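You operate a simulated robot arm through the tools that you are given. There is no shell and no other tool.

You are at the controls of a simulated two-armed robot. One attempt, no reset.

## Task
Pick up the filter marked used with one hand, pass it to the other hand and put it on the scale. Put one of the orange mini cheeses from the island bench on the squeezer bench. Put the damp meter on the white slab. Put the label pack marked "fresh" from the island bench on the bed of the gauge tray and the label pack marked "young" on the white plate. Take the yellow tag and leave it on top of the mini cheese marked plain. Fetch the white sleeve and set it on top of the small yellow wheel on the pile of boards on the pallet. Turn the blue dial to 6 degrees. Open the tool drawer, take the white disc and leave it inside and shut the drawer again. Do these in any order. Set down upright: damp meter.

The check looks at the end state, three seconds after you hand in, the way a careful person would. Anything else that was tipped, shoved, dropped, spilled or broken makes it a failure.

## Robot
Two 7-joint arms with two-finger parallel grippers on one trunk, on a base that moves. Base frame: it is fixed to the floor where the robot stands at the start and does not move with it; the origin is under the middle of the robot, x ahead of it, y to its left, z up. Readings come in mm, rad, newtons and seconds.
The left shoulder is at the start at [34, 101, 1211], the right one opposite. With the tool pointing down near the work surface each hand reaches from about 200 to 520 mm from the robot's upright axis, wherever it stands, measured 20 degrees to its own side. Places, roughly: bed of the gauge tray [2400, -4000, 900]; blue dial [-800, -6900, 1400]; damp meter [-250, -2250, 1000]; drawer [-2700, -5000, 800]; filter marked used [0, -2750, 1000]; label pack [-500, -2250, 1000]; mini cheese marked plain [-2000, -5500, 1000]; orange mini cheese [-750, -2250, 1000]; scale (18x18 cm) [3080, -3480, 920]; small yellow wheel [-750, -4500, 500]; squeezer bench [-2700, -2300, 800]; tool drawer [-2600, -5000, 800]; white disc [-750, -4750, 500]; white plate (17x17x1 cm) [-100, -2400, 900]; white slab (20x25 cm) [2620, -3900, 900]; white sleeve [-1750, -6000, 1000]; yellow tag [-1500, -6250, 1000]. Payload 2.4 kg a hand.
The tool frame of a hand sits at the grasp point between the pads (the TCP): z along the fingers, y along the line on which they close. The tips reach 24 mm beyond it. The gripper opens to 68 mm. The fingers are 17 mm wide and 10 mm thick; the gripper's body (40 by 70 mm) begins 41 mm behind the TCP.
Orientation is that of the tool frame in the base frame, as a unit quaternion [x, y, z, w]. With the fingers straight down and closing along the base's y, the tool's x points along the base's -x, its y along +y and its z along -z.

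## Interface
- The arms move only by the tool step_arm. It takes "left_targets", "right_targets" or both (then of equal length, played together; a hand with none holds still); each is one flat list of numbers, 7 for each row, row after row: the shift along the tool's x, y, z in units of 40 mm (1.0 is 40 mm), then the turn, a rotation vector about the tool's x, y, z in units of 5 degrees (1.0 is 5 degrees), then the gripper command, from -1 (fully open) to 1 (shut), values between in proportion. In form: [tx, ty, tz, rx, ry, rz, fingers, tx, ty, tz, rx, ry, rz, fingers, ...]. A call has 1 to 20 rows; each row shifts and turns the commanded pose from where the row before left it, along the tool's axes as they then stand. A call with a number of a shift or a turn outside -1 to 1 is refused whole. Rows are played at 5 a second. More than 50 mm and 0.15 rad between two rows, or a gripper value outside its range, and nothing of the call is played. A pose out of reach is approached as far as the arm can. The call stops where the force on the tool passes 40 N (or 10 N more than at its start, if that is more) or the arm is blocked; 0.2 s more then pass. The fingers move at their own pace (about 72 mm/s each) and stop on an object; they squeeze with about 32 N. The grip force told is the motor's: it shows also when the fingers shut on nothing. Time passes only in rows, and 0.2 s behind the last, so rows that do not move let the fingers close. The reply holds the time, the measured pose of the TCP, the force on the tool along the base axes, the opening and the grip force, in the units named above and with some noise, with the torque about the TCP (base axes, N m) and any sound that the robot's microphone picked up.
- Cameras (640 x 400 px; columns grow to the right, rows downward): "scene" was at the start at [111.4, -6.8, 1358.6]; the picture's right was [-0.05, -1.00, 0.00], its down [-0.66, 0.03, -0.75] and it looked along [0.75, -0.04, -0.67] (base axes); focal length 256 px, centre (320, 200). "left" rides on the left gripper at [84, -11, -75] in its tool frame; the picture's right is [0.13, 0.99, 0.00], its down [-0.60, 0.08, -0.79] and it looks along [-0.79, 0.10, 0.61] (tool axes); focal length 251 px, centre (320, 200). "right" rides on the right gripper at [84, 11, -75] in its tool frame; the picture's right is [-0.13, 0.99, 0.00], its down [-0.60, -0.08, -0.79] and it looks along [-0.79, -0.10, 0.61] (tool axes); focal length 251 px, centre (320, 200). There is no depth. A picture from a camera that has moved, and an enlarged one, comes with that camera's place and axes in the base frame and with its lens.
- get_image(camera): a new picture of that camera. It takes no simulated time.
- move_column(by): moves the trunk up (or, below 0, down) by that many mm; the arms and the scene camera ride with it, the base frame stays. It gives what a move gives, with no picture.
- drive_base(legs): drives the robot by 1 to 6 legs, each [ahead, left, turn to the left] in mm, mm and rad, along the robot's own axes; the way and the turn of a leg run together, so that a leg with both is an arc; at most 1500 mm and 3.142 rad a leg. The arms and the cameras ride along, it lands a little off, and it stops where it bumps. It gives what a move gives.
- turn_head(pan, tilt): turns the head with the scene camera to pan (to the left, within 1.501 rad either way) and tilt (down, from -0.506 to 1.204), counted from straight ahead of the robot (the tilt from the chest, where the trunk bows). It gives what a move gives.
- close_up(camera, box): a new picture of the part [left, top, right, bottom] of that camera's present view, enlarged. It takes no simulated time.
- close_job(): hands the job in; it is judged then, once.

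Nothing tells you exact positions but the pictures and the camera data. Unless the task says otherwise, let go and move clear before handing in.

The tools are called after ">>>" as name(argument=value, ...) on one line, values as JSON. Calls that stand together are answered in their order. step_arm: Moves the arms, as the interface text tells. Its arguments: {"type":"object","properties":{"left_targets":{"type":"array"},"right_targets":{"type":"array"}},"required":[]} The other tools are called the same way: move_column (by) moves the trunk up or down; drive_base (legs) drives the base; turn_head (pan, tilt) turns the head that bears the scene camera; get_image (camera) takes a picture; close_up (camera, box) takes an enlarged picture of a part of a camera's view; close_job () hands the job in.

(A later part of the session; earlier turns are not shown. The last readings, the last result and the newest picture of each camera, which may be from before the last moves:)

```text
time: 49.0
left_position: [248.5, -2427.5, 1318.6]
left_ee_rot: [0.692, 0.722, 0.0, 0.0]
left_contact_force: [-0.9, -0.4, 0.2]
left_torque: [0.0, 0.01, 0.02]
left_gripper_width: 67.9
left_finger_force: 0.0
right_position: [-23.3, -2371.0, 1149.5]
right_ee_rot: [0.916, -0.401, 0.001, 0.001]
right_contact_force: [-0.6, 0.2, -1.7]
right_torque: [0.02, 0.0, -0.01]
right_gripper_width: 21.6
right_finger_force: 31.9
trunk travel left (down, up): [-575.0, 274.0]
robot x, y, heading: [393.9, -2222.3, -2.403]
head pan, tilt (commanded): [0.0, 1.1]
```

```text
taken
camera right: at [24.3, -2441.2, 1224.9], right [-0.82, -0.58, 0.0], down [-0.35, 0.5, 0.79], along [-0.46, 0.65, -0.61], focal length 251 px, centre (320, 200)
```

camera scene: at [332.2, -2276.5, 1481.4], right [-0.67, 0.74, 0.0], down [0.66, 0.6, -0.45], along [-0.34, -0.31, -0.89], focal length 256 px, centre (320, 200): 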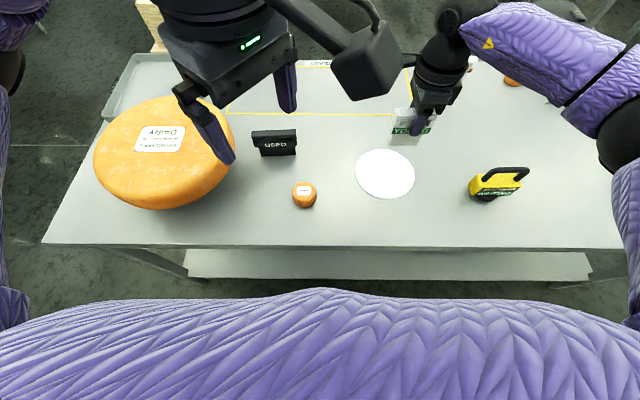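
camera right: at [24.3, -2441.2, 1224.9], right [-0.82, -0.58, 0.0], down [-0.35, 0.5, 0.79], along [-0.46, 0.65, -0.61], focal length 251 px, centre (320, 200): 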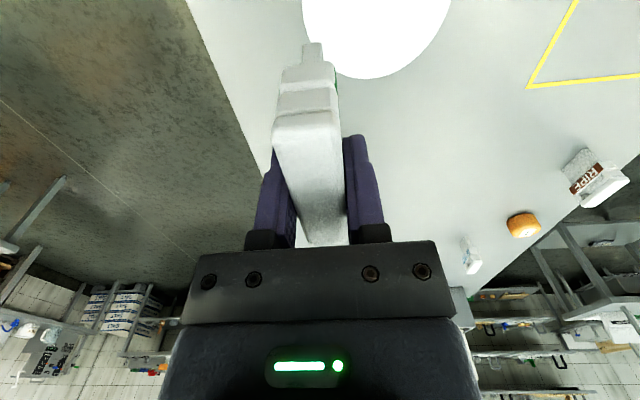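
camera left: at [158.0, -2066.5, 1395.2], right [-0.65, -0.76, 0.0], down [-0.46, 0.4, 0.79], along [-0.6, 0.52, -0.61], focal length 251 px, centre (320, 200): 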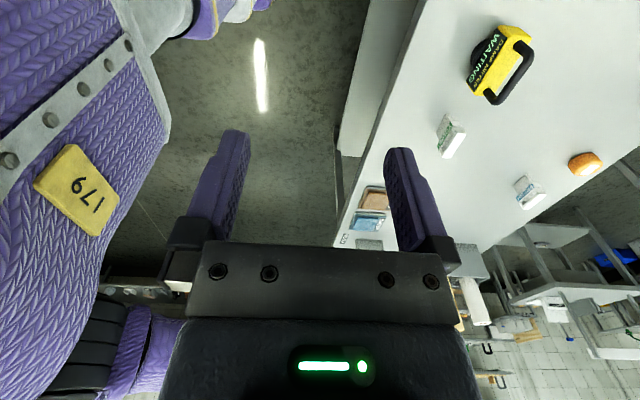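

The plate centre is at about (-81, -2409). Moving the pack over it and lowering to just above it.

>>> step_arm(right_targets=[-0.14, 0.86, 0, 0, 0, 0, 1, -0.14, 0.86, 0, 0, 0, 0, 1, 0, 0, 0.9, 0, 0, 0, 1, 0, 0, 0.9, 0, 0, 0, 1, 0, 0, 0.9, 0, 0, 0, 1, 0, 0, 0.9, 0, 0, 0, 1, 0, 0, 0.5, 0, 0, 0, 1])

>>> get_image(camera="right")

>>> close_up(camera="scene", box=[320, 110, 480, 210])

```text
time: 50.6
left_position: [247.9, -2426.9, 1319.4]
left_ee_rot: [0.692, 0.722, 0.0, 0.0]
left_contact_force: [0.2, -0.5, -0.9]
left_torque: [0.01, 0.02, -0.02]
left_gripper_width: 68.1
left_finger_force: 0.0
right_position: [-49.6, -2382.5, 989.5]
right_ee_rot: [0.916, -0.401, 0.002, 0.001]
right_contact_force: [-0.2, 0.3, -0.6]
right_torque: [0.02, -0.03, 0.03]
right_gripper_width: 21.7
right_finger_force: 31.7
right hand out of reach, approached as far as the arm can: row 4, 5, 6, 7
trunk travel left (down, up): [-575.0, 274.0]
robot x, y, heading: [389.9, -2223.7, -2.399]
head pan, tilt (commanded): [0.0, 1.1]
```

```text
taken
camera right: at [-1.5, -2451.1, 1064.9], right [-0.82, -0.58, 0.0], down [-0.35, 0.5, 0.79], along [-0.46, 0.65, -0.61], focal length 251 px, centre (320, 200)
```

right: 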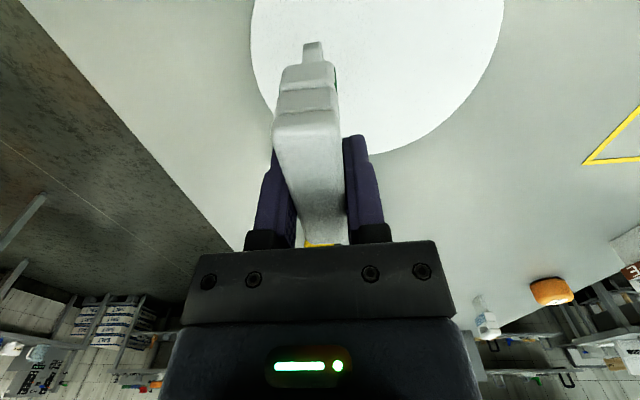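

```text
4.00 times, centred on (400, 160) of scene
camera zoom: at [331.6, -2275.6, 1481.5], right [-0.67, 0.74, 0.0], down [0.66, 0.6, -0.45], along [-0.34, -0.31, -0.89], focal length 1026 px, centre (0, 360)
```

zoom: 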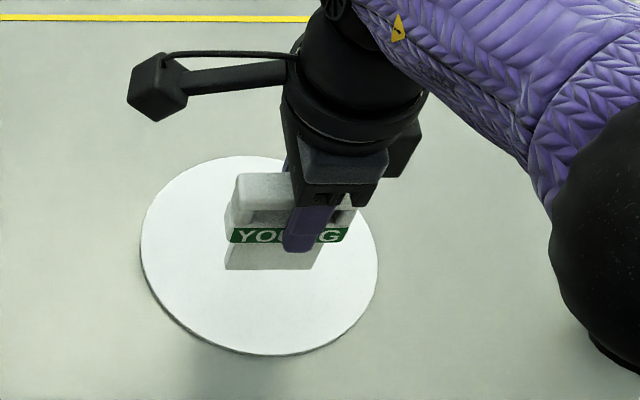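

The hand's reach ran out about 40 mm short. I'll raise the hand, lower the trunk by 150 mm for more horizontal reach, and try again.

>>> step_arm(right_targets=[0, 0, -1, 0, 0, 0, 1, 0, 0, -1, 0, 0, 0, 1, 0, 0, -1, 0, 0, 0, 1, 0, 0, -1, 0, 0, 0, 1])

>>> move_column(by=-150)

```text
time: 51.6
left_position: [248.8, -2427.0, 1319.6]
left_ee_rot: [0.692, 0.721, 0.0, 0.0]
left_contact_force: [0.5, 0.3, -0.2]
left_torque: [-0.01, 0.03, 0.0]
left_gripper_width: 67.7
left_finger_force: 0.2
right_position: [-50.9, -2380.6, 1149.7]
right_ee_rot: [0.916, -0.401, 0.001, -0.001]
right_contact_force: [0.8, 0.2, -0.7]
right_torque: [0.0, -0.01, 0.0]
right_gripper_width: 21.6
right_finger_force: 32.4
trunk travel left (down, up): [-575.0, 274.0]
robot x, y, heading: [388.7, -2220.0, -2.401]
head pan, tilt (commanded): [0.0, 1.1]
```

```text
time: 53.4
left_position: [247.8, -2428.1, 1168.5]
left_ee_rot: [0.693, 0.721, 0.0, 0.0]
left_contact_force: [-0.7, 0.2, -1.5]
left_torque: [-0.05, 0.0, 0.03]
left_gripper_width: 67.9
left_finger_force: 0.0
right_position: [-50.2, -2381.0, 998.3]
right_ee_rot: [0.915, -0.402, 0.0, 0.001]
right_contact_force: [0.3, -0.8, -1.1]
right_torque: [-0.02, -0.01, 0.0]
right_gripper_width: 21.6
right_finger_force: 32.1
trunk travel left (down, up): [-425.0, 424.0]
robot x, y, heading: [390.9, -2221.3, -2.398]
head pan, tilt (commanded): [0.0, 1.1]
```

>>> step_arm(right_targets=[0, 0.5, 0, 0, 0, 0, 1, 0, 0.5, 0, 0, 0, 0, 1, 0, 0, 0.4, 0, 0, 0, 1, 0, 0, 0.3, 0, 0, 0, 1])

>>> close_up(camera="scene", box=[320, 60, 480, 160])

>>> get_image(camera="right")

```text
time: 54.4
left_position: [247.1, -2427.8, 1169.0]
left_ee_rot: [0.692, 0.722, 0.0, 0.0]
left_contact_force: [0.3, -0.9, 0.3]
left_torque: [-0.03, 0.01, -0.02]
left_gripper_width: 68.1
left_finger_force: 0.1
right_position: [-78.1, -2409.9, 969.2]
right_ee_rot: [0.916, -0.401, 0.001, 0.001]
right_contact_force: [0.1, -0.3, -0.8]
right_torque: [0.0, 0.01, 0.0]
right_gripper_width: 21.6
right_finger_force: 32.3
trunk travel left (down, up): [-425.0, 424.0]
robot x, y, heading: [390.8, -2223.0, -2.394]
head pan, tilt (commanded): [0.0, 1.1]
```

```text
4.00 times, centred on (400, 110) of scene
camera zoom: at [322.0, -2284.8, 1330.9], right [-0.67, 0.74, 0.0], down [0.66, 0.6, -0.45], along [-0.34, -0.31, -0.89], focal length 1026 px, centre (0, 560)
```

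zoom: 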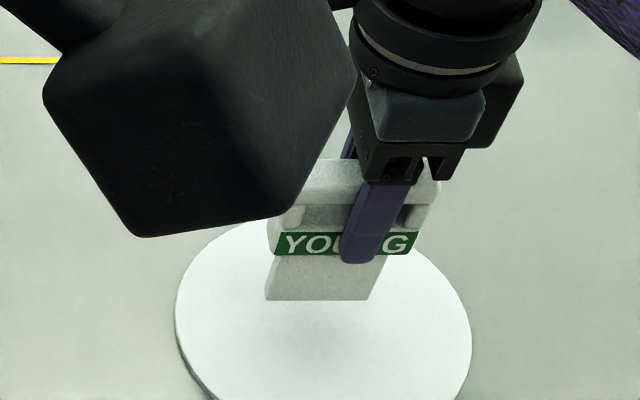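

```text
taken
camera right: at [-29.9, -2478.5, 1045.1], right [-0.82, -0.58, 0.0], down [-0.35, 0.5, 0.79], along [-0.46, 0.65, -0.61], focal length 251 px, centre (320, 200)
```

right: 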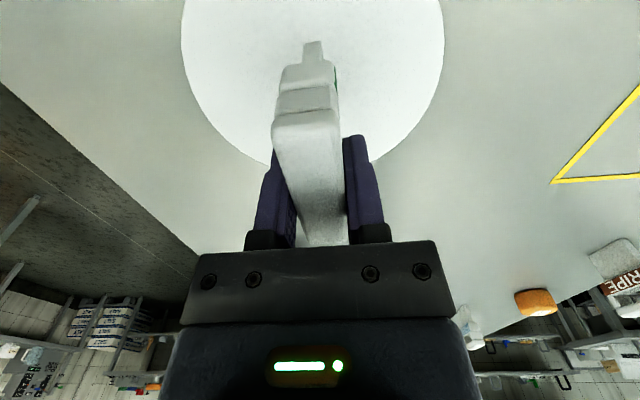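

The pack is centred over the plate, about 10 mm above it. Lowering to touch and releasing.

>>> step_arm(right_targets=[0, -0.12, 0.1, 0, 0, 0, 1, 0, 0, 0.1, 0, 0, 0, 1, 0, 0, 0.05, 0, 0, 0, 1])

```text
time: 55.2
left_position: [247.3, -2426.9, 1168.6]
left_ee_rot: [0.692, 0.722, 0.0, -0.001]
left_contact_force: [-0.1, 0.1, -0.9]
left_torque: [-0.03, 0.01, 0.0]
left_gripper_width: 67.9
left_finger_force: 0.2
right_position: [-75.2, -2405.4, 960.9]
right_ee_rot: [0.916, -0.401, 0.0, 0.001]
right_contact_force: [-0.5, -0.1, -0.7]
right_torque: [0.01, -0.02, -0.03]
right_gripper_width: 21.4
right_finger_force: 32.4
trunk travel left (down, up): [-425.0, 424.0]
robot x, y, heading: [391.6, -2217.6, -2.4]
head pan, tilt (commanded): [0.0, 1.1]
```

>>> step_arm(right_targets=[0, 0, 0.04, 0, 0, 0, 1, 0, 0, 0.04, 0, 0, 0, 1, 0, 0, 0, 0, 0, 0, 1])

```text
time: 56.0
left_position: [249.6, -2426.9, 1168.5]
left_ee_rot: [0.692, 0.722, 0.0, 0.001]
left_contact_force: [0.4, -0.3, 0.1]
left_torque: [0.04, -0.01, 0.06]
left_gripper_width: 67.8
left_finger_force: 0.0
right_position: [-75.2, -2405.6, 956.3]
right_ee_rot: [0.916, -0.401, 0.001, 0.0]
right_contact_force: [-0.7, 0.2, -1.6]
right_torque: [0.01, -0.03, -0.01]
right_gripper_width: 21.6
right_finger_force: 32.0
trunk travel left (down, up): [-425.0, 424.0]
robot x, y, heading: [387.9, -2223.1, -2.397]
head pan, tilt (commanded): [0.0, 1.1]
```

>>> step_arm(right_targets=[0, 0, 0.04, 0, 0, 0, 1, 0, 0, 0.04, 0, 0, 0, 1])

>>> close_up(camera="scene", box=[320, 60, 480, 160])

```text
time: 56.6
left_position: [248.1, -2426.3, 1170.0]
left_ee_rot: [0.692, 0.722, 0.001, 0.0]
left_contact_force: [-0.1, -0.5, 0.8]
left_torque: [-0.01, -0.04, 0.0]
left_gripper_width: 67.9
left_finger_force: 0.0
right_position: [-73.8, -2405.6, 953.6]
right_ee_rot: [0.916, -0.402, 0.001, 0.0]
right_contact_force: [-0.7, 0.3, -1.2]
right_torque: [-0.01, -0.01, 0.04]
right_gripper_width: 21.7
right_finger_force: 31.6
trunk travel left (down, up): [-425.0, 424.0]
robot x, y, heading: [390.3, -2219.6, -2.399]
head pan, tilt (commanded): [0.0, 1.1]
```

```text
4.00 times, centred on (400, 110) of scene
camera zoom: at [322.1, -2284.8, 1330.9], right [-0.67, 0.74, 0.0], down [0.66, 0.6, -0.45], along [-0.34, -0.31, -0.89], focal length 1026 px, centre (0, 560)
```

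zoom: 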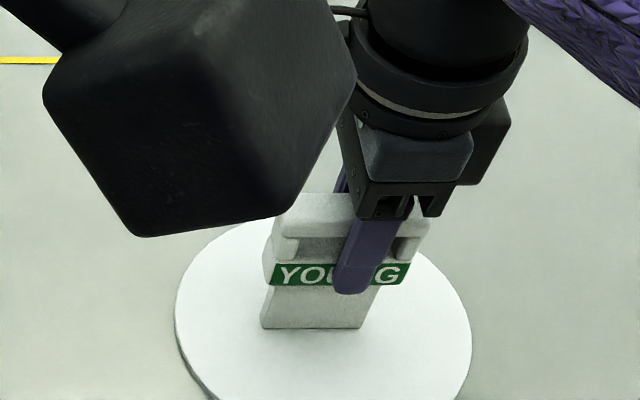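

>>> step_arm(right_targets=[0, 0, 0.04, 0, 0, 0, 1, 0, 0, 0.04, 0, 0, 0, 1])

```text
time: 57.2
left_position: [249.7, -2425.6, 1169.8]
left_ee_rot: [0.692, 0.722, -0.001, 0.0]
left_contact_force: [0.1, -0.5, 0.3]
left_torque: [-0.02, 0.01, -0.02]
left_gripper_width: 68.4
left_finger_force: 0.0
right_position: [-75.4, -2406.4, 953.7]
right_ee_rot: [0.916, -0.402, 0.0, 0.003]
right_contact_force: [-2.5, 0.5, 27.1]
right_torque: [0.09, 0.19, 0.0]
right_gripper_width: 21.9
right_finger_force: 32.2
trunk travel left (down, up): [-425.0, 424.0]
robot x, y, heading: [390.7, -2222.9, -2.405]
head pan, tilt (commanded): [0.0, 1.1]
```

Contact felt at z≈953.7. I'll ease off 1.5 mm and open the fingers.

>>> step_arm(right_targets=[0, 0, -0.05, 0, 0, 0, 1, 0, 0, 0, 0, 0, 0, -0.2, 0, 0, 0, 0, 0, 0, -1, 0, 0, 0, 0, 0, 0, -1])

>>> get_image(camera="right")

```text
time: 58.2
left_position: [248.3, -2427.1, 1168.6]
left_ee_rot: [0.693, 0.721, 0.0, 0.0]
left_contact_force: [0.2, -0.4, -0.9]
left_torque: [-0.04, -0.02, 0.0]
left_gripper_width: 67.9
left_finger_force: 0.0
right_position: [-74.3, -2405.0, 952.4]
right_ee_rot: [0.916, -0.401, 0.001, -0.001]
right_contact_force: [0.0, 0.3, 0.4]
right_torque: [0.03, -0.05, -0.01]
right_gripper_width: 68.3
right_finger_force: 0.0
trunk travel left (down, up): [-425.0, 424.0]
robot x, y, heading: [390.8, -2224.3, -2.401]
head pan, tilt (commanded): [0.0, 1.1]
```

```text
taken
camera right: at [-26.3, -2474.6, 1027.8], right [-0.82, -0.58, 0.0], down [-0.35, 0.5, 0.79], along [-0.46, 0.65, -0.61], focal length 251 px, centre (320, 200)
```

right: 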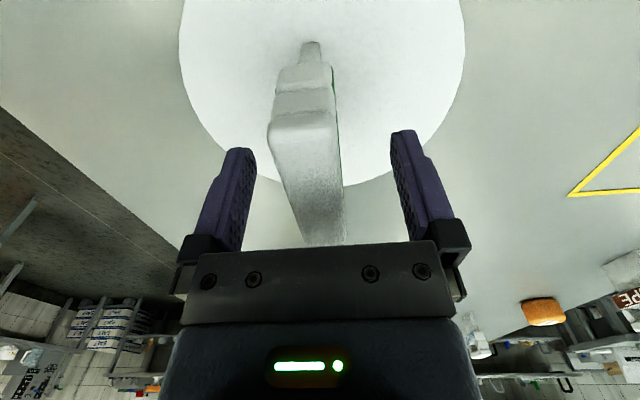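

YOUNG stands upright on the plate. Raising the hand clear, then looking for the filter.

>>> step_arm(right_targets=[0, 0, -0.6, 0, 0, 0, -1, 0, 0, -1, 0, 0, 0, -1, 0, 0, -1, 0, 0, 0, -1, 0, 0, -1, 0, 0, 0, -1, 0, 0, -1, 0, 0, 0, -1])

>>> get_image(camera="scene")

>>> get_image(camera="left")

```text
time: 59.4
left_position: [247.5, -2426.7, 1168.7]
left_ee_rot: [0.692, 0.722, 0.0, 0.0]
left_contact_force: [0.1, -0.3, -0.2]
left_torque: [0.0, -0.01, 0.02]
left_gripper_width: 67.7
left_finger_force: 0.0
right_position: [-74.7, -2407.2, 1138.7]
right_ee_rot: [0.916, -0.402, 0.001, -0.001]
right_contact_force: [0.8, 1.0, -0.6]
right_torque: [0.0, -0.02, 0.0]
right_gripper_width: 68.0
right_finger_force: 0.0
trunk travel left (down, up): [-425.0, 424.0]
robot x, y, heading: [390.2, -2219.3, -2.399]
head pan, tilt (commanded): [0.0, 1.1]
```

```text
taken
camera scene: at [322.4, -2284.8, 1330.9], right [-0.67, 0.74, 0.0], down [0.66, 0.6, -0.45], along [-0.34, -0.31, -0.89], focal length 256 px, centre (320, 200)
```

scene: 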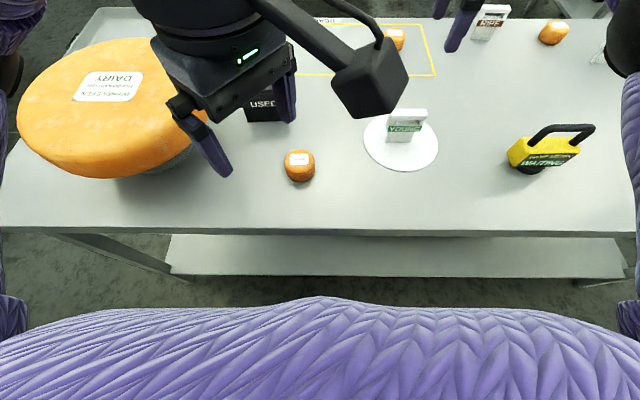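

```text
taken
camera left: at [233.8, -2344.6, 1245.4], right [0.99, 0.17, 0.0], down [0.1, -0.6, 0.79], along [0.14, -0.78, -0.61], focal length 251 px, centre (320, 200)
```

left: 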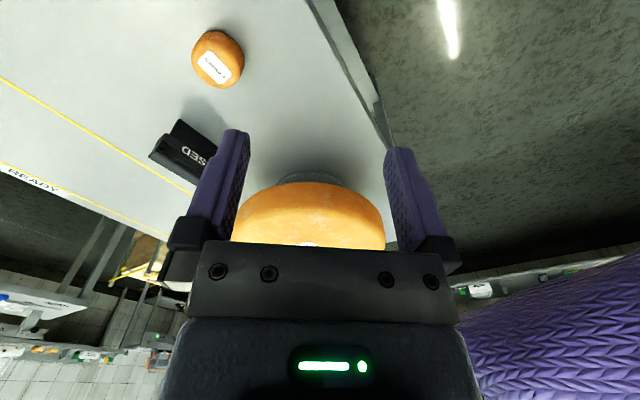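

The filter is about 550 mm ahead of my axis, a bit far. I'll creep forward in small steps (edge is ~269 mm ahead), checking for any bump.

>>> drive_base(legs=[[30, 0, 0]])

>>> drive_base(legs=[[25, 0, 0]])

```text
time: 60.2
left_position: [225.5, -2448.5, 1169.1]
left_ee_rot: [0.692, 0.722, 0.001, 0.0]
left_contact_force: [-0.5, -0.1, -0.8]
left_torque: [0.01, -0.02, 0.01]
left_gripper_width: 68.1
left_finger_force: 0.1
right_position: [-96.7, -2428.8, 1137.4]
right_ee_rot: [0.916, -0.401, 0.001, -0.001]
right_contact_force: [0.1, -0.1, -0.8]
right_torque: [0.03, -0.02, 0.0]
right_gripper_width: 68.1
right_finger_force: 0.0
trunk travel left (down, up): [-425.0, 424.0]
robot x, y, heading: [366.0, -2237.3, -2.403]
head pan, tilt (commanded): [0.0, 1.1]
```

```text
time: 61.0
left_position: [206.1, -2465.5, 1169.0]
left_ee_rot: [0.692, 0.722, 0.001, 0.0]
left_contact_force: [-1.2, 0.1, 0.4]
left_torque: [-0.02, -0.01, -0.01]
left_gripper_width: 68.0
left_finger_force: 0.0
right_position: [-116.5, -2444.9, 1137.3]
right_ee_rot: [0.916, -0.401, 0.001, -0.001]
right_contact_force: [-0.3, -0.1, -0.1]
right_torque: [0.03, 0.02, 0.03]
right_gripper_width: 68.0
right_finger_force: 0.0
trunk travel left (down, up): [-425.0, 424.0]
robot x, y, heading: [348.6, -2255.3, -2.403]
head pan, tilt (commanded): [0.0, 1.1]
```

No bump. One more small step ahead.

>>> drive_base(legs=[[25, 0, 0]])

>>> get_image(camera="scene")

```text
time: 61.8
left_position: [186.6, -2481.6, 1168.6]
left_ee_rot: [0.693, 0.721, 0.001, 0.0]
left_contact_force: [0.1, 0.1, 0.6]
left_torque: [-0.03, -0.02, -0.01]
left_gripper_width: 67.9
left_finger_force: 0.2
right_position: [-135.5, -2463.2, 1135.8]
right_ee_rot: [0.916, -0.401, 0.002, -0.001]
right_contact_force: [-0.5, -0.3, 0.8]
right_torque: [0.0, 0.03, 0.01]
right_gripper_width: 68.2
right_finger_force: 0.0
trunk travel left (down, up): [-425.0, 424.0]
robot x, y, heading: [330.8, -2273.5, -2.399]
head pan, tilt (commanded): [0.0, 1.1]
```

```text
taken
camera scene: at [261.2, -2340.3, 1330.8], right [-0.67, 0.74, 0.0], down [0.66, 0.6, -0.45], along [-0.33, -0.31, -0.89], focal length 256 px, centre (320, 200)
```

scene: 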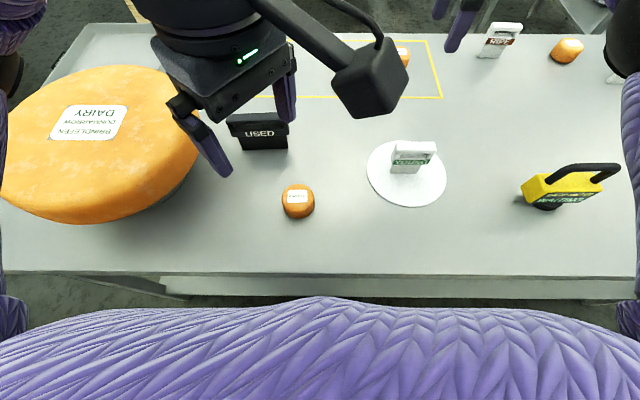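

I'm 190 mm from the edge with no contact. Next I'll rotate the left hand to its -90° pose (camera inboard) and raise the filter's visibility for measurement.

>>> step_arm(left_targets=[0, 0, 0, 0, 0, -1, -1, 0, 0, 0, 0, 0, -1, -1, 0, 0, 0, 0, 0, -1, -1, 0, 0, 0, 0, 0, -1, -1, 0, 0, 0, 0, 0, -1, -1, 0, 0, 0, 0, 0, -1, -1, 0, 0, 0, 0, 0, -1, -1, 0, 0, 0, 0, 0, -1, -1])

>>> get_image(camera="scene")

>>> get_image(camera="left")

```text
time: 63.6
left_position: [187.9, -2480.1, 1168.4]
left_ee_rot: [0.403, 0.915, -0.001, -0.001]
left_contact_force: [-0.3, -0.1, 1.0]
left_torque: [0.0, 0.0, -0.03]
left_gripper_width: 67.9
left_finger_force: 0.1
right_position: [-134.3, -2461.1, 1137.4]
right_ee_rot: [0.916, -0.401, 0.001, 0.0]
right_contact_force: [0.2, 0.2, 0.6]
right_torque: [-0.04, -0.01, 0.02]
right_gripper_width: 68.1
right_finger_force: 0.0
trunk travel left (down, up): [-425.0, 424.0]
robot x, y, heading: [329.7, -2273.8, -2.404]
head pan, tilt (commanded): [0.0, 1.1]
```

```text
taken
camera scene: at [262.1, -2339.5, 1330.9], right [-0.67, 0.74, 0.0], down [0.66, 0.6, -0.45], along [-0.34, -0.31, -0.89], focal length 256 px, centre (320, 200)
```

scene: 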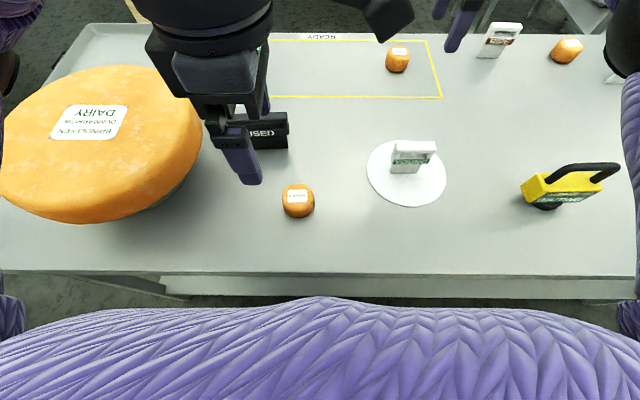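

```text
taken
camera left: at [123.0, -2428.1, 1245.3], right [0.64, 0.77, 0.0], down [0.47, -0.39, 0.79], along [0.61, -0.51, -0.61], focal length 251 px, centre (320, 200)
```

left: 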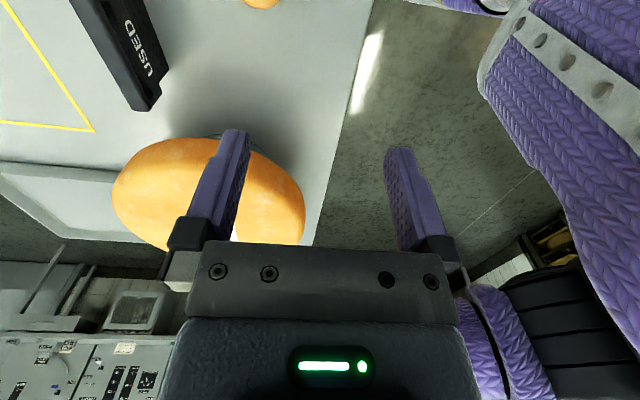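

>>> close_up(camera="left", box=[40, 0, 200, 120])

>>> close_up(camera="scene", box=[200, 80, 360, 180])

```text
3.33 times, centred on (120, 60) of left
camera zoom: at [123.0, -2428.1, 1245.3], right [0.64, 0.77, 0.0], down [0.47, -0.39, 0.79], along [0.61, -0.51, -0.61], focal length 838 px, centre (987, 667)
```

zoom: 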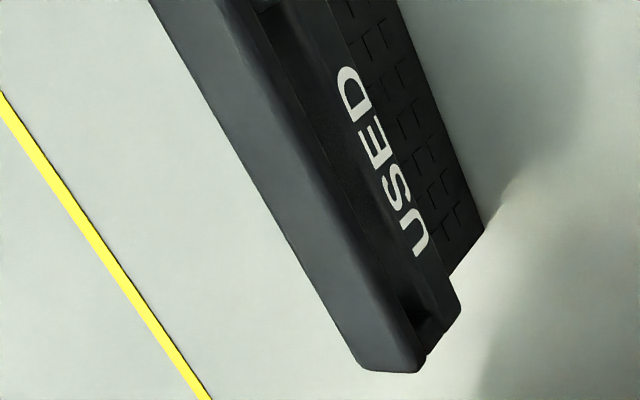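

```text
4.00 times, centred on (280, 130) of scene
camera zoom: at [262.1, -2339.5, 1330.9], right [-0.67, 0.74, 0.0], down [0.66, 0.6, -0.45], along [-0.34, -0.31, -0.89], focal length 1026 px, centre (480, 480)
```

zoom: 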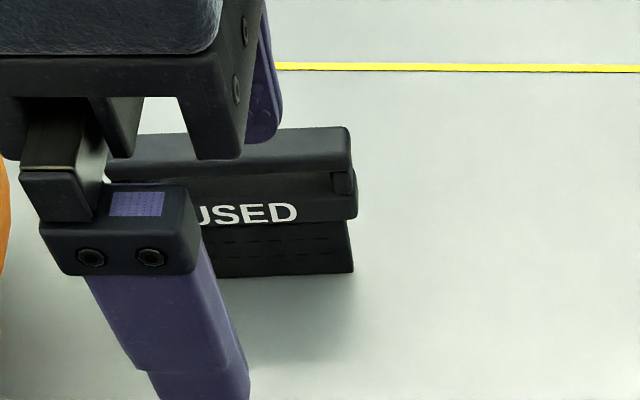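

The filter's handle is ~120 mm long, and the big cheese is close to its left end, so I'll pick it with the right hand (leaning outward 45°) and later pass it to the left in free air. First I'll shift the base 220 mm left, with the left hand raised above the big cheese.

>>> step_arm(left_targets=[0, 0, -1, 0, 0, 0, -1, 0, 0, -0.5, 0, 0, 0, -1], right_targets=[0, -1, 0, 0, 0, 0, -1, 0, -0.5, 0, 0, 0, 0, -1])

>>> drive_base(legs=[[0, 220, 0]])

>>> get_image(camera="scene")

```text
time: 64.2
left_position: [188.7, -2482.0, 1229.2]
left_ee_rot: [0.403, 0.915, 0.0, -0.001]
left_contact_force: [0.5, -0.1, -0.4]
left_torque: [0.0, -0.02, -0.01]
left_gripper_width: 68.1
left_finger_force: 0.1
right_position: [-88.5, -2422.1, 1137.8]
right_ee_rot: [0.916, -0.401, 0.002, 0.001]
right_contact_force: [-0.8, 1.0, -0.1]
right_torque: [-0.01, 0.02, -0.01]
right_gripper_width: 67.8
right_finger_force: 0.0
trunk travel left (down, up): [-425.0, 424.0]
robot x, y, heading: [329.3, -2273.9, -2.403]
head pan, tilt (commanded): [0.0, 1.1]
```

```text
time: 65.9
left_position: [338.0, -2646.1, 1230.0]
left_ee_rot: [0.403, 0.915, 0.001, -0.001]
left_contact_force: [-0.2, 0.2, 0.1]
left_torque: [0.01, 0.01, -0.01]
left_gripper_width: 67.8
left_finger_force: 0.0
right_position: [59.5, -2586.9, 1138.0]
right_ee_rot: [0.916, -0.401, 0.002, 0.0]
right_contact_force: [0.3, 1.0, -1.0]
right_torque: [0.0, -0.02, 0.01]
right_gripper_width: 68.2
right_finger_force: 0.0
trunk travel left (down, up): [-425.0, 424.0]
robot x, y, heading: [481.9, -2438.7, -2.399]
head pan, tilt (commanded): [0.0, 1.1]
```

```text
taken
camera scene: at [411.7, -2503.0, 1330.9], right [-0.68, 0.74, 0.0], down [0.66, 0.6, -0.45], along [-0.34, -0.31, -0.89], focal length 256 px, centre (320, 200)
```

scene: 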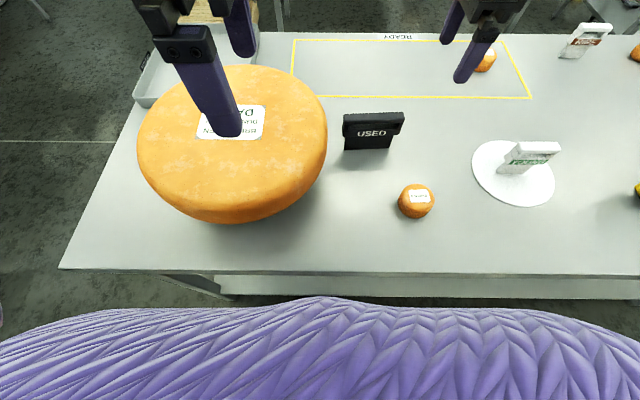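

>>> close_up(camera="scene", box=[300, 80, 460, 180])

>>> get_image(camera="right")

```text
4.00 times, centred on (380, 130) of scene
camera zoom: at [411.7, -2503.0, 1330.9], right [-0.68, 0.74, 0.0], down [0.66, 0.6, -0.45], along [-0.34, -0.31, -0.89], focal length 1026 px, centre (80, 480)
```

zoom: 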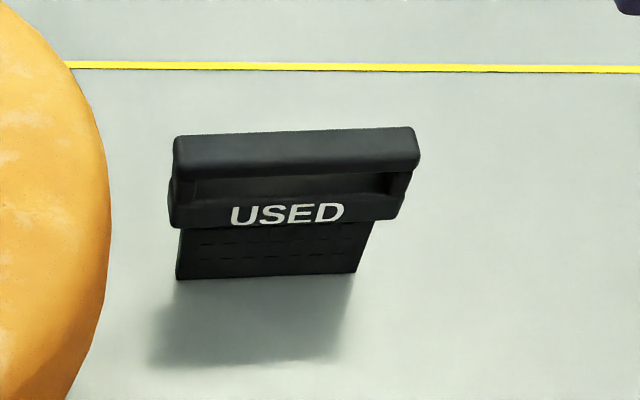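

```text
taken
camera right: at [109.3, -2655.7, 1212.7], right [-0.82, -0.58, 0.0], down [-0.35, 0.5, 0.79], along [-0.46, 0.65, -0.61], focal length 251 px, centre (320, 200)
```

right: 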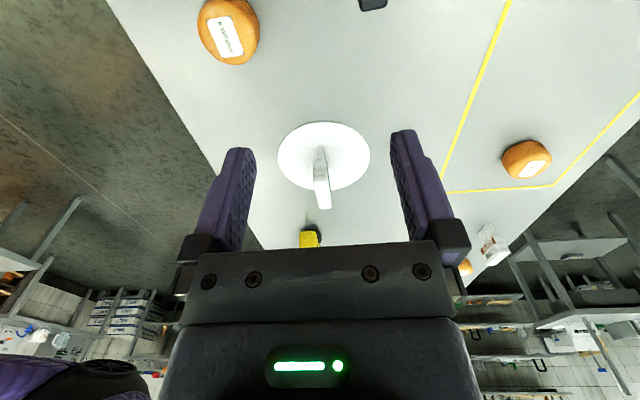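

The handle runs from about (31,-2635) to (114,-2715), top z≈972, rotated ~3.5°. I'll lean the right hand 45° outward in the air and check it is reachable.

>>> step_arm(right_targets=[0, 0, 0, 0, 0, -0.7, -1, 0, 0, 0, 0, 1, 0, -1, 0, 0, 0, 0, 1, 0, -1, 0, 0, 0, 0, 1, 0, -1, 0, 0, 0, 0, 1, 0, -1, 0, 0, 0, 0, 1, 0, -1, 0, 0, 0, 0, 1, 0, -1, 0, 0, 0, 0, 1, 0, -1, 0, 0, 0, 0, 1, 0, -1, 0, 0, 0, 0, 1, 0, -1])

>>> get_image(camera="right")

>>> get_image(camera="scene")

```text
time: 68.1
left_position: [338.0, -2645.7, 1228.8]
left_ee_rot: [0.403, 0.915, 0.0, -0.001]
left_contact_force: [0.3, -0.1, 0.4]
left_torque: [0.0, -0.01, 0.0]
left_gripper_width: 67.8
left_finger_force: 0.0
right_position: [60.8, -2586.9, 1136.9]
right_ee_rot: [0.857, -0.345, 0.356, 0.143]
right_contact_force: [-0.4, -0.2, 0.0]
right_torque: [-0.02, 0.0, 0.0]
right_gripper_width: 68.0
right_finger_force: 0.0
trunk travel left (down, up): [-425.0, 424.0]
robot x, y, heading: [480.9, -2435.0, -2.4]
head pan, tilt (commanded): [0.0, 1.1]
```

```text
taken
camera right: at [56.7, -2598.4, 1249.9], right [-0.75, -0.65, -0.09], down [-0.66, 0.74, 0.13], along [-0.02, 0.16, -0.99], focal length 251 px, centre (320, 200)
```

right: 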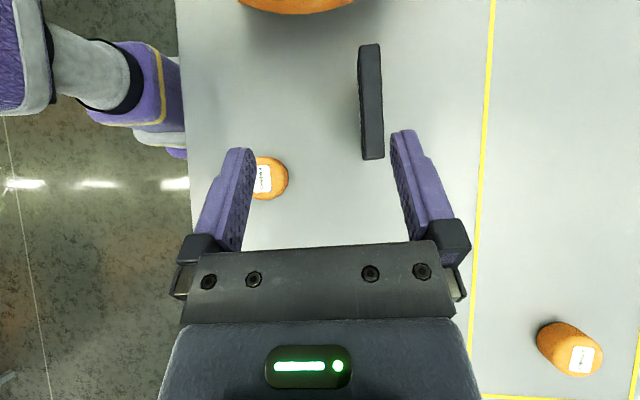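

```text
taken
camera scene: at [411.2, -2502.4, 1330.9], right [-0.68, 0.74, 0.0], down [0.66, 0.6, -0.45], along [-0.33, -0.31, -0.89], focal length 256 px, centre (320, 200)
```

scene: 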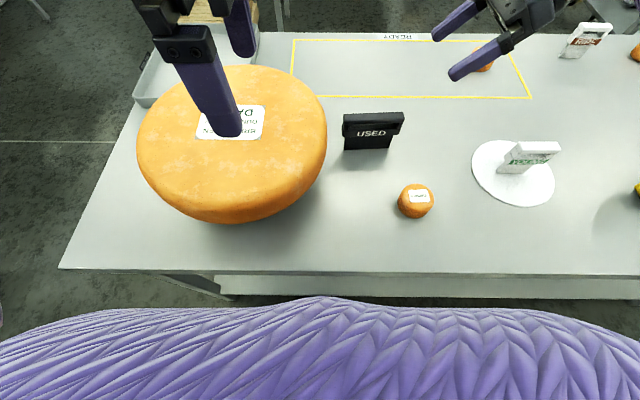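

The leaned camera now looks straight down and shows the filter's bar cleanly: ends at about (37,-2623) and (116,-2707). I'll move above its right part, stopping ~60 mm high for a check.

>>> step_arm(right_targets=[-0.5, 0.366, 0.88, 0, 0, 0, -1, -0.5, 0.366, 0.88, 0, 0, 0, -1, -0.5, 0.366, 0.88, 0, 0, 0, -1])

>>> get_image(camera="right")

```text
time: 68.9
left_position: [337.6, -2645.2, 1229.6]
left_ee_rot: [0.403, 0.915, 0.0, 0.0]
left_contact_force: [0.4, 0.3, -0.9]
left_torque: [0.04, -0.01, -0.01]
left_gripper_width: 68.0
left_finger_force: 0.1
right_position: [52.6, -2641.3, 1021.1]
right_ee_rot: [0.857, -0.345, 0.356, 0.144]
right_contact_force: [-0.1, -0.1, 0.2]
right_torque: [-0.01, -0.04, -0.05]
right_gripper_width: 68.1
right_finger_force: 0.1
trunk travel left (down, up): [-425.0, 424.0]
robot x, y, heading: [478.6, -2436.2, -2.403]
head pan, tilt (commanded): [0.0, 1.1]
```

```text
taken
camera right: at [49.9, -2653.0, 1133.0], right [-0.75, -0.65, -0.09], down [-0.66, 0.74, 0.13], along [-0.02, 0.16, -0.99], focal length 251 px, centre (320, 200)
```

right: 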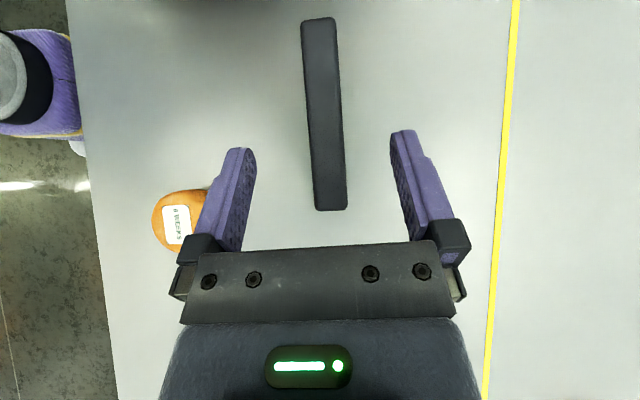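

Well aligned. Descending straight down the last 60 mm around the bar.

>>> step_arm(right_targets=[-0.35, 0, 0.37, 0, 0, 0, -1, -0.35, 0, 0.37, 0, 0, 0, -1, -0.33, 0, 0.37, 0, 0, 0, -1])

>>> get_image(camera="right")

>>> close_up(camera="scene", box=[300, 60, 500, 185])

```text
time: 69.7
left_position: [338.3, -2644.5, 1229.3]
left_ee_rot: [0.403, 0.915, 0.0, -0.001]
left_contact_force: [0.1, 0.3, 0.4]
left_torque: [-0.01, 0.01, 0.01]
left_gripper_width: 68.1
left_finger_force: 0.0
right_position: [56.5, -2642.0, 959.6]
right_ee_rot: [0.857, -0.344, 0.356, 0.143]
right_contact_force: [-0.3, -0.2, 0.3]
right_torque: [0.0, -0.02, 0.02]
right_gripper_width: 68.1
right_finger_force: 0.1
trunk travel left (down, up): [-425.0, 424.0]
robot x, y, heading: [480.7, -2437.2, -2.403]
head pan, tilt (commanded): [0.0, 1.1]
```

```text
taken
camera right: at [53.1, -2654.4, 1072.6], right [-0.75, -0.65, -0.09], down [-0.66, 0.74, 0.13], along [-0.02, 0.16, -0.99], focal length 251 px, centre (320, 200)
```

right: 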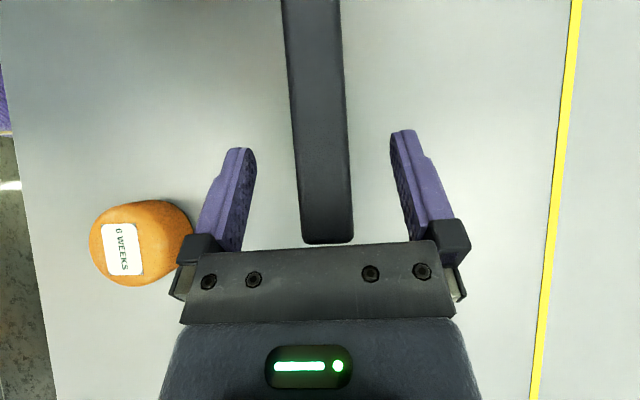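

```text
3.20 times, centred on (400, 122) of scene
camera zoom: at [411.2, -2502.5, 1330.9], right [-0.68, 0.74, 0.0], down [0.66, 0.6, -0.45], along [-0.33, -0.31, -0.89], focal length 821 px, centre (64, 448)
```

zoom: 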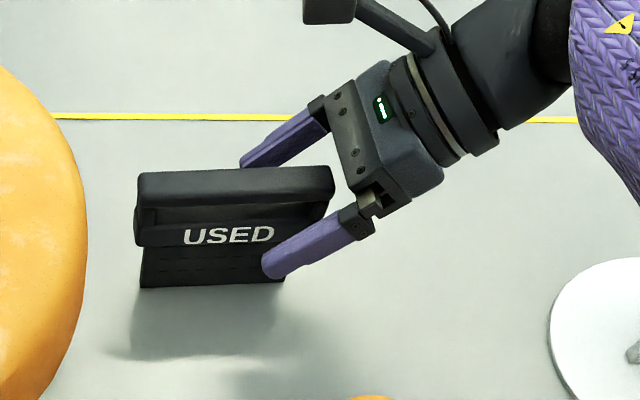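

The fingers straddle the right part of the handle. Closing and then lifting slowly.

>>> step_arm(right_targets=[0, 0, 0, 0, 0, 0, 1, 0, 0, 0, 0, 0, 0, 1, 0, 0, 0, 0, 0, 0, 1, 0, 0, 0, 0, 0, 0, 1, 0.18, 0, -0.18, 0, 0, 0, 1, 0.18, 0, -0.18, 0, 0, 0, 1])

>>> get_image(camera="right")

>>> close_up(camera="scene", box=[300, 60, 500, 185])

```text
time: 71.1
left_position: [337.3, -2645.7, 1229.3]
left_ee_rot: [0.403, 0.915, 0.0, 0.0]
left_contact_force: [0.1, -0.6, -0.4]
left_torque: [0.01, -0.01, 0.0]
left_gripper_width: 67.8
left_finger_force: 0.0
right_position: [55.1, -2641.3, 980.7]
right_ee_rot: [0.857, -0.344, 0.357, 0.143]
right_contact_force: [0.6, 0.1, -1.7]
right_torque: [-0.01, 0.04, -0.01]
right_gripper_width: 21.6
right_finger_force: 31.9
trunk travel left (down, up): [-425.0, 424.0]
robot x, y, heading: [480.9, -2441.4, -2.404]
head pan, tilt (commanded): [0.0, 1.1]
```

```text
taken
camera right: at [51.8, -2654.3, 1093.0], right [-0.75, -0.65, -0.09], down [-0.66, 0.74, 0.13], along [-0.02, 0.16, -0.99], focal length 251 px, centre (320, 200)
```

right: 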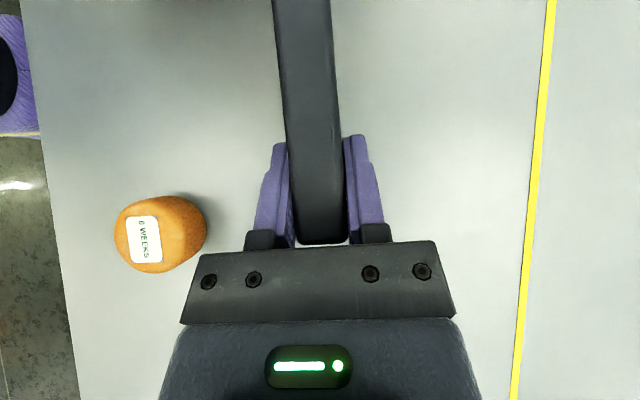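

```text
3.20 times, centred on (400, 122) of scene
camera zoom: at [411.1, -2502.5, 1330.9], right [-0.68, 0.74, 0.0], down [0.66, 0.6, -0.45], along [-0.33, -0.31, -0.89], focal length 821 px, centre (64, 448)
```

zoom: 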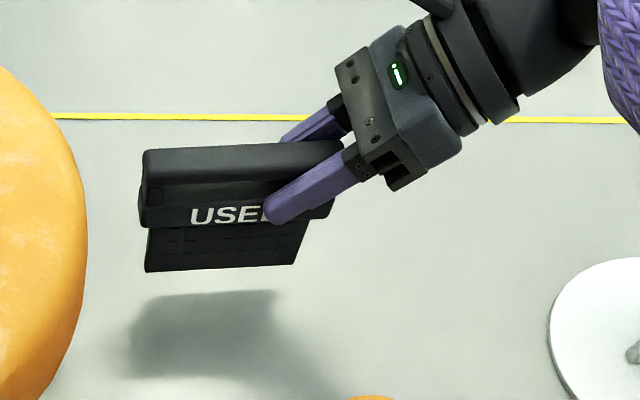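

The filter is held firmly. I'll lift it 160 mm and back away from the bench 400 mm to do the handover in free space.

>>> step_arm(right_targets=[0.7, 0, -0.7, 0, 0, 0, 1, 0.7, 0, -0.7, 0, 0, 0, 1, 0.7, 0, -0.7, 0, 0, 0, 1, 0.7, 0, -0.7, 0, 0, 0, 1])

>>> drive_base(legs=[[-400, 0, 0]])

>>> turn_head(pan=0, tilt=0.6)

>>> get_image(camera="scene")

```text
time: 72.1
left_position: [338.9, -2645.7, 1230.6]
left_ee_rot: [0.403, 0.915, 0.0, 0.0]
left_contact_force: [0.0, 0.3, 0.2]
left_torque: [-0.02, -0.02, 0.0]
left_gripper_width: 67.9
left_finger_force: 0.0
right_position: [56.2, -2641.9, 1138.1]
right_ee_rot: [0.857, -0.344, 0.356, 0.143]
right_contact_force: [0.0, -0.3, -0.7]
right_torque: [0.04, 0.02, 0.01]
right_gripper_width: 21.6
right_finger_force: 31.9
trunk travel left (down, up): [-425.0, 424.0]
robot x, y, heading: [480.9, -2437.7, -2.399]
head pan, tilt (commanded): [0.0, 1.1]
```

```text
time: 74.7
left_position: [636.8, -2370.9, 1228.6]
left_ee_rot: [0.402, 0.915, 0.0, 0.001]
left_contact_force: [0.2, 0.3, -0.6]
left_torque: [0.04, 0.03, 0.01]
left_gripper_width: 67.8
left_finger_force: 0.0
right_position: [356.1, -2367.8, 1137.0]
right_ee_rot: [0.857, -0.344, 0.356, 0.143]
right_contact_force: [0.7, 0.3, -0.8]
right_torque: [0.04, 0.04, 0.01]
right_gripper_width: 21.7
right_finger_force: 32.3
trunk travel left (down, up): [-425.0, 424.0]
robot x, y, heading: [777.4, -2162.8, -2.403]
head pan, tilt (commanded): [0.0, 1.1]
```

```text
time: 75.6
left_position: [636.9, -2370.5, 1228.5]
left_ee_rot: [0.403, 0.915, 0.001, 0.0]
left_contact_force: [0.1, -0.5, 0.0]
left_torque: [-0.05, 0.03, 0.0]
left_gripper_width: 68.1
left_finger_force: 0.1
right_position: [356.0, -2367.7, 1137.0]
right_ee_rot: [0.857, -0.344, 0.356, 0.143]
right_contact_force: [-0.5, 0.2, -1.5]
right_torque: [0.03, -0.01, 0.0]
right_gripper_width: 21.6
right_finger_force: 31.8
trunk travel left (down, up): [-425.0, 424.0]
robot x, y, heading: [777.5, -2164.4, -2.396]
head pan, tilt (commanded): [0.0, 0.6]
```

```text
taken
camera scene: at [691.4, -2245.9, 1369.4], right [-0.68, 0.74, 0.0], down [0.42, 0.38, -0.82], along [-0.61, -0.56, -0.57], focal length 256 px, centre (320, 200)
```

scene: 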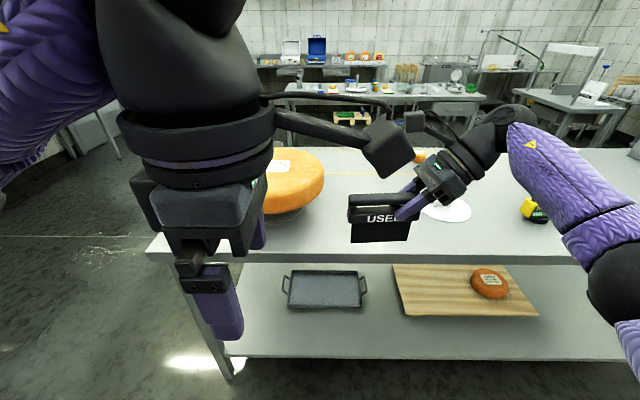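

Both hands are clear of the bench now. I'll bring the filter a little toward my centre and lean the left hand 45° outward as the mirror image.

>>> step_arm(left_targets=[0, 0, 0, 0, 0, -0.38, -1, 0, 0, 0, 0, 1, 0, -1, 0, 0, 0, 0, 1, 0, -1, 0, 0, 0, 0, 1, 0, -1, 0, 0, 0, 0, 1, 0, -1, 0, 0, 0, 0, 1, 0, -1, 0, 0, 0, 0, 1, 0, -1, 0, 0, 0, 0, 1, 0, -1, 0, 0, 0, 0, 1, 0, -1, 0, 0, 0, 0, 1, 0, -1], right_targets=[0.53, -0.62, 0.53, 0, 0, 0, 1, 0.53, -0.62, 0.53, 0, 0, 0, 1, 0, 0, 0, 0, 0, 0, 1, 0, 0, 0, 0, 0, 0, 1, 0, 0, 0, 0, 0, 0, 1, 0, 0, 0, 0, 0, 0, 1, 0, 0, 0, 0, 0, 0, 1, 0, 0, 0, 0, 0, 0, 1, 0, 0, 0, 0, 0, 0, 1, 0, 0, 0, 0, 0, 0, 1])

>>> get_image(camera="left")

>>> get_image(camera="scene")

```text
time: 77.8
left_position: [637.5, -2373.2, 1229.1]
left_ee_rot: [0.357, 0.852, 0.148, -0.354]
left_contact_force: [0.6, -0.6, -0.2]
left_torque: [0.01, 0.01, 0.0]
left_gripper_width: 68.2
left_finger_force: 0.0
right_position: [433.1, -2372.8, 1135.8]
right_ee_rot: [0.857, -0.344, 0.356, 0.142]
right_contact_force: [0.2, -0.4, -0.9]
right_torque: [0.01, 0.03, -0.01]
right_gripper_width: 21.5
right_finger_force: 31.9
trunk travel left (down, up): [-425.0, 424.0]
robot x, y, heading: [780.8, -2161.0, -2.402]
head pan, tilt (commanded): [0.0, 0.6]
```

```text
taken
camera left: at [624.9, -2375.7, 1342.9], right [0.64, 0.76, 0.09], down [0.75, -0.65, 0.13], along [0.16, -0.02, -0.99], focal length 251 px, centre (320, 200)
```

left: 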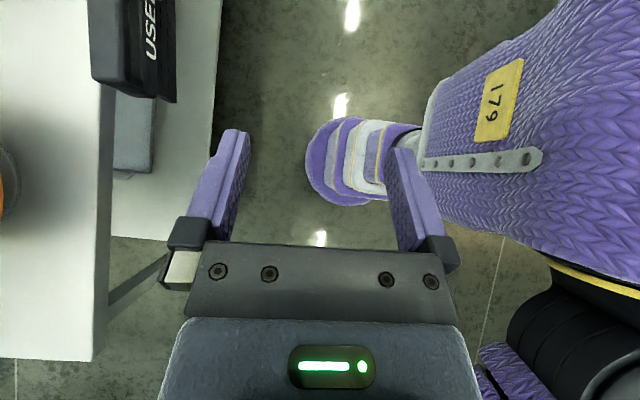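

```text
taken
camera scene: at [691.6, -2246.0, 1369.5], right [-0.68, 0.74, 0.0], down [0.42, 0.38, -0.82], along [-0.61, -0.56, -0.57], focal length 256 px, centre (320, 200)
```

scene: 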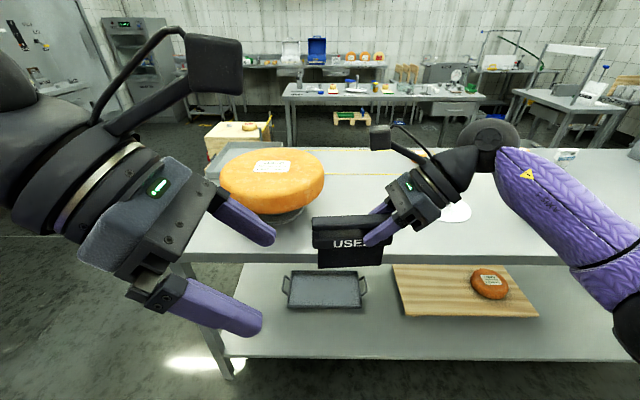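

The mirrored lean works. Now I'll move the left hand to a pre-approach point 90 mm up-left of the handle's free left end.

>>> step_arm(left_targets=[-0.11, -0.91, 0.153, 0, 0, 0, -1, -0.11, -0.91, 0.153, 0, 0, 0, -1, -0.11, -0.91, 0.153, 0, 0, 0, -1, -0.11, -0.91, 0.153, 0, 0, 0, -1])

>>> get_image(camera="left")

>>> get_image(camera="scene")

```text
time: 78.8
left_position: [529.7, -2470.2, 1198.7]
left_ee_rot: [0.358, 0.852, 0.148, -0.353]
left_contact_force: [0.7, -0.6, 0.0]
left_torque: [0.0, 0.02, -0.02]
left_gripper_width: 68.0
left_finger_force: 0.1
right_position: [433.1, -2373.5, 1135.1]
right_ee_rot: [0.857, -0.344, 0.357, 0.142]
right_contact_force: [0.0, 0.2, -0.9]
right_torque: [0.02, 0.05, -0.02]
right_gripper_width: 21.6
right_finger_force: 31.7
trunk travel left (down, up): [-425.0, 424.0]
robot x, y, heading: [775.9, -2163.9, -2.396]
head pan, tilt (commanded): [0.0, 0.6]
```

```text
taken
camera left: at [518.6, -2474.2, 1311.8], right [0.64, 0.76, 0.09], down [0.75, -0.65, 0.13], along [0.16, -0.02, -0.99], focal length 251 px, centre (320, 200)
```

left: 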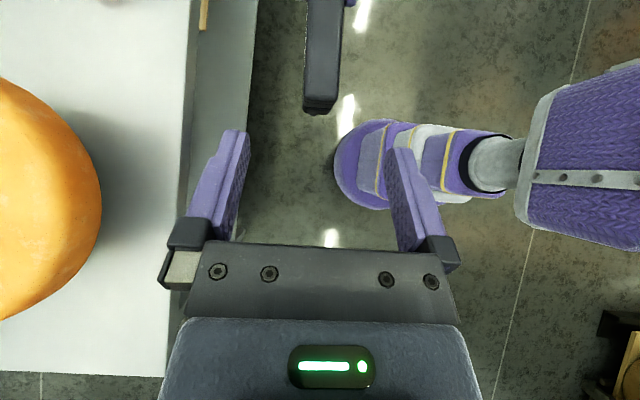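

```text
taken
camera scene: at [691.2, -2246.0, 1369.5], right [-0.68, 0.74, 0.0], down [0.42, 0.38, -0.82], along [-0.61, -0.56, -0.57], focal length 256 px, centre (320, 200)
```

scene: 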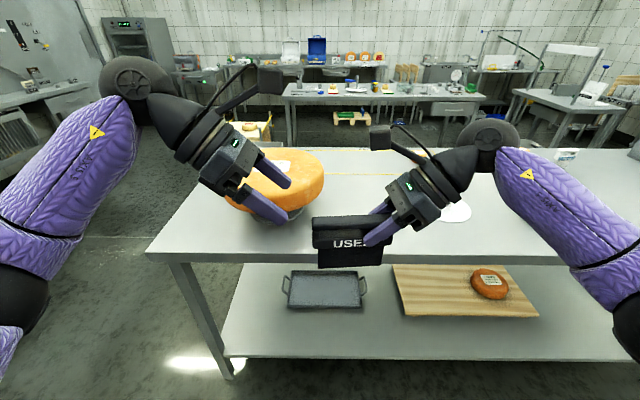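

The free end of the handle is exactly in line with the left fingers. Moving in along the finger axis to straddle it.

>>> step_arm(left_targets=[-0.02, 0.01, 0.73, 0, 0, 0, -1, -0.02, 0.01, 0.73, 0, 0, 0, -1, -0.02, 0.01, 0.72, 0, 0, 0, -1])

>>> get_image(camera="left")

>>> close_up(camera="scene", box=[240, 120, 480, 270])

```text
time: 79.6
left_position: [488.5, -2425.2, 1133.7]
left_ee_rot: [0.359, 0.852, 0.149, -0.352]
left_contact_force: [0.6, 0.0, -0.2]
left_torque: [-0.01, 0.01, -0.02]
left_gripper_width: 68.0
left_finger_force: 0.1
right_position: [431.9, -2372.7, 1135.0]
right_ee_rot: [0.857, -0.345, 0.356, 0.143]
right_contact_force: [0.5, 0.0, -2.1]
right_torque: [0.03, 0.03, -0.04]
right_gripper_width: 21.7
right_finger_force: 31.7
trunk travel left (down, up): [-425.0, 424.0]
robot x, y, heading: [780.3, -2160.8, -2.401]
head pan, tilt (commanded): [0.0, 0.6]
```

```text
taken
camera left: at [476.6, -2429.2, 1246.7], right [0.64, 0.76, 0.09], down [0.75, -0.65, 0.13], along [0.16, -0.02, -0.99], focal length 251 px, centre (320, 200)
```

left: 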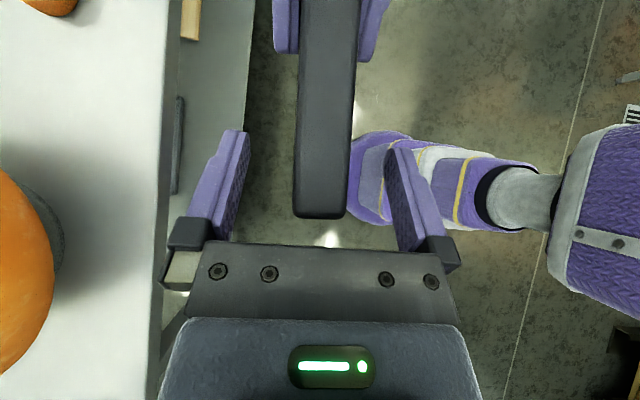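

```text
2.67 times, centred on (360, 195) of scene
camera zoom: at [691.3, -2245.8, 1369.5], right [-0.68, 0.74, 0.0], down [0.42, 0.38, -0.82], along [-0.61, -0.56, -0.57], focal length 684 px, centre (213, 213)
```

zoom: 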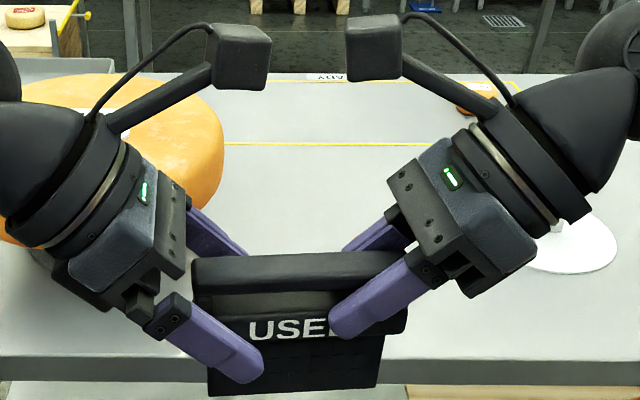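

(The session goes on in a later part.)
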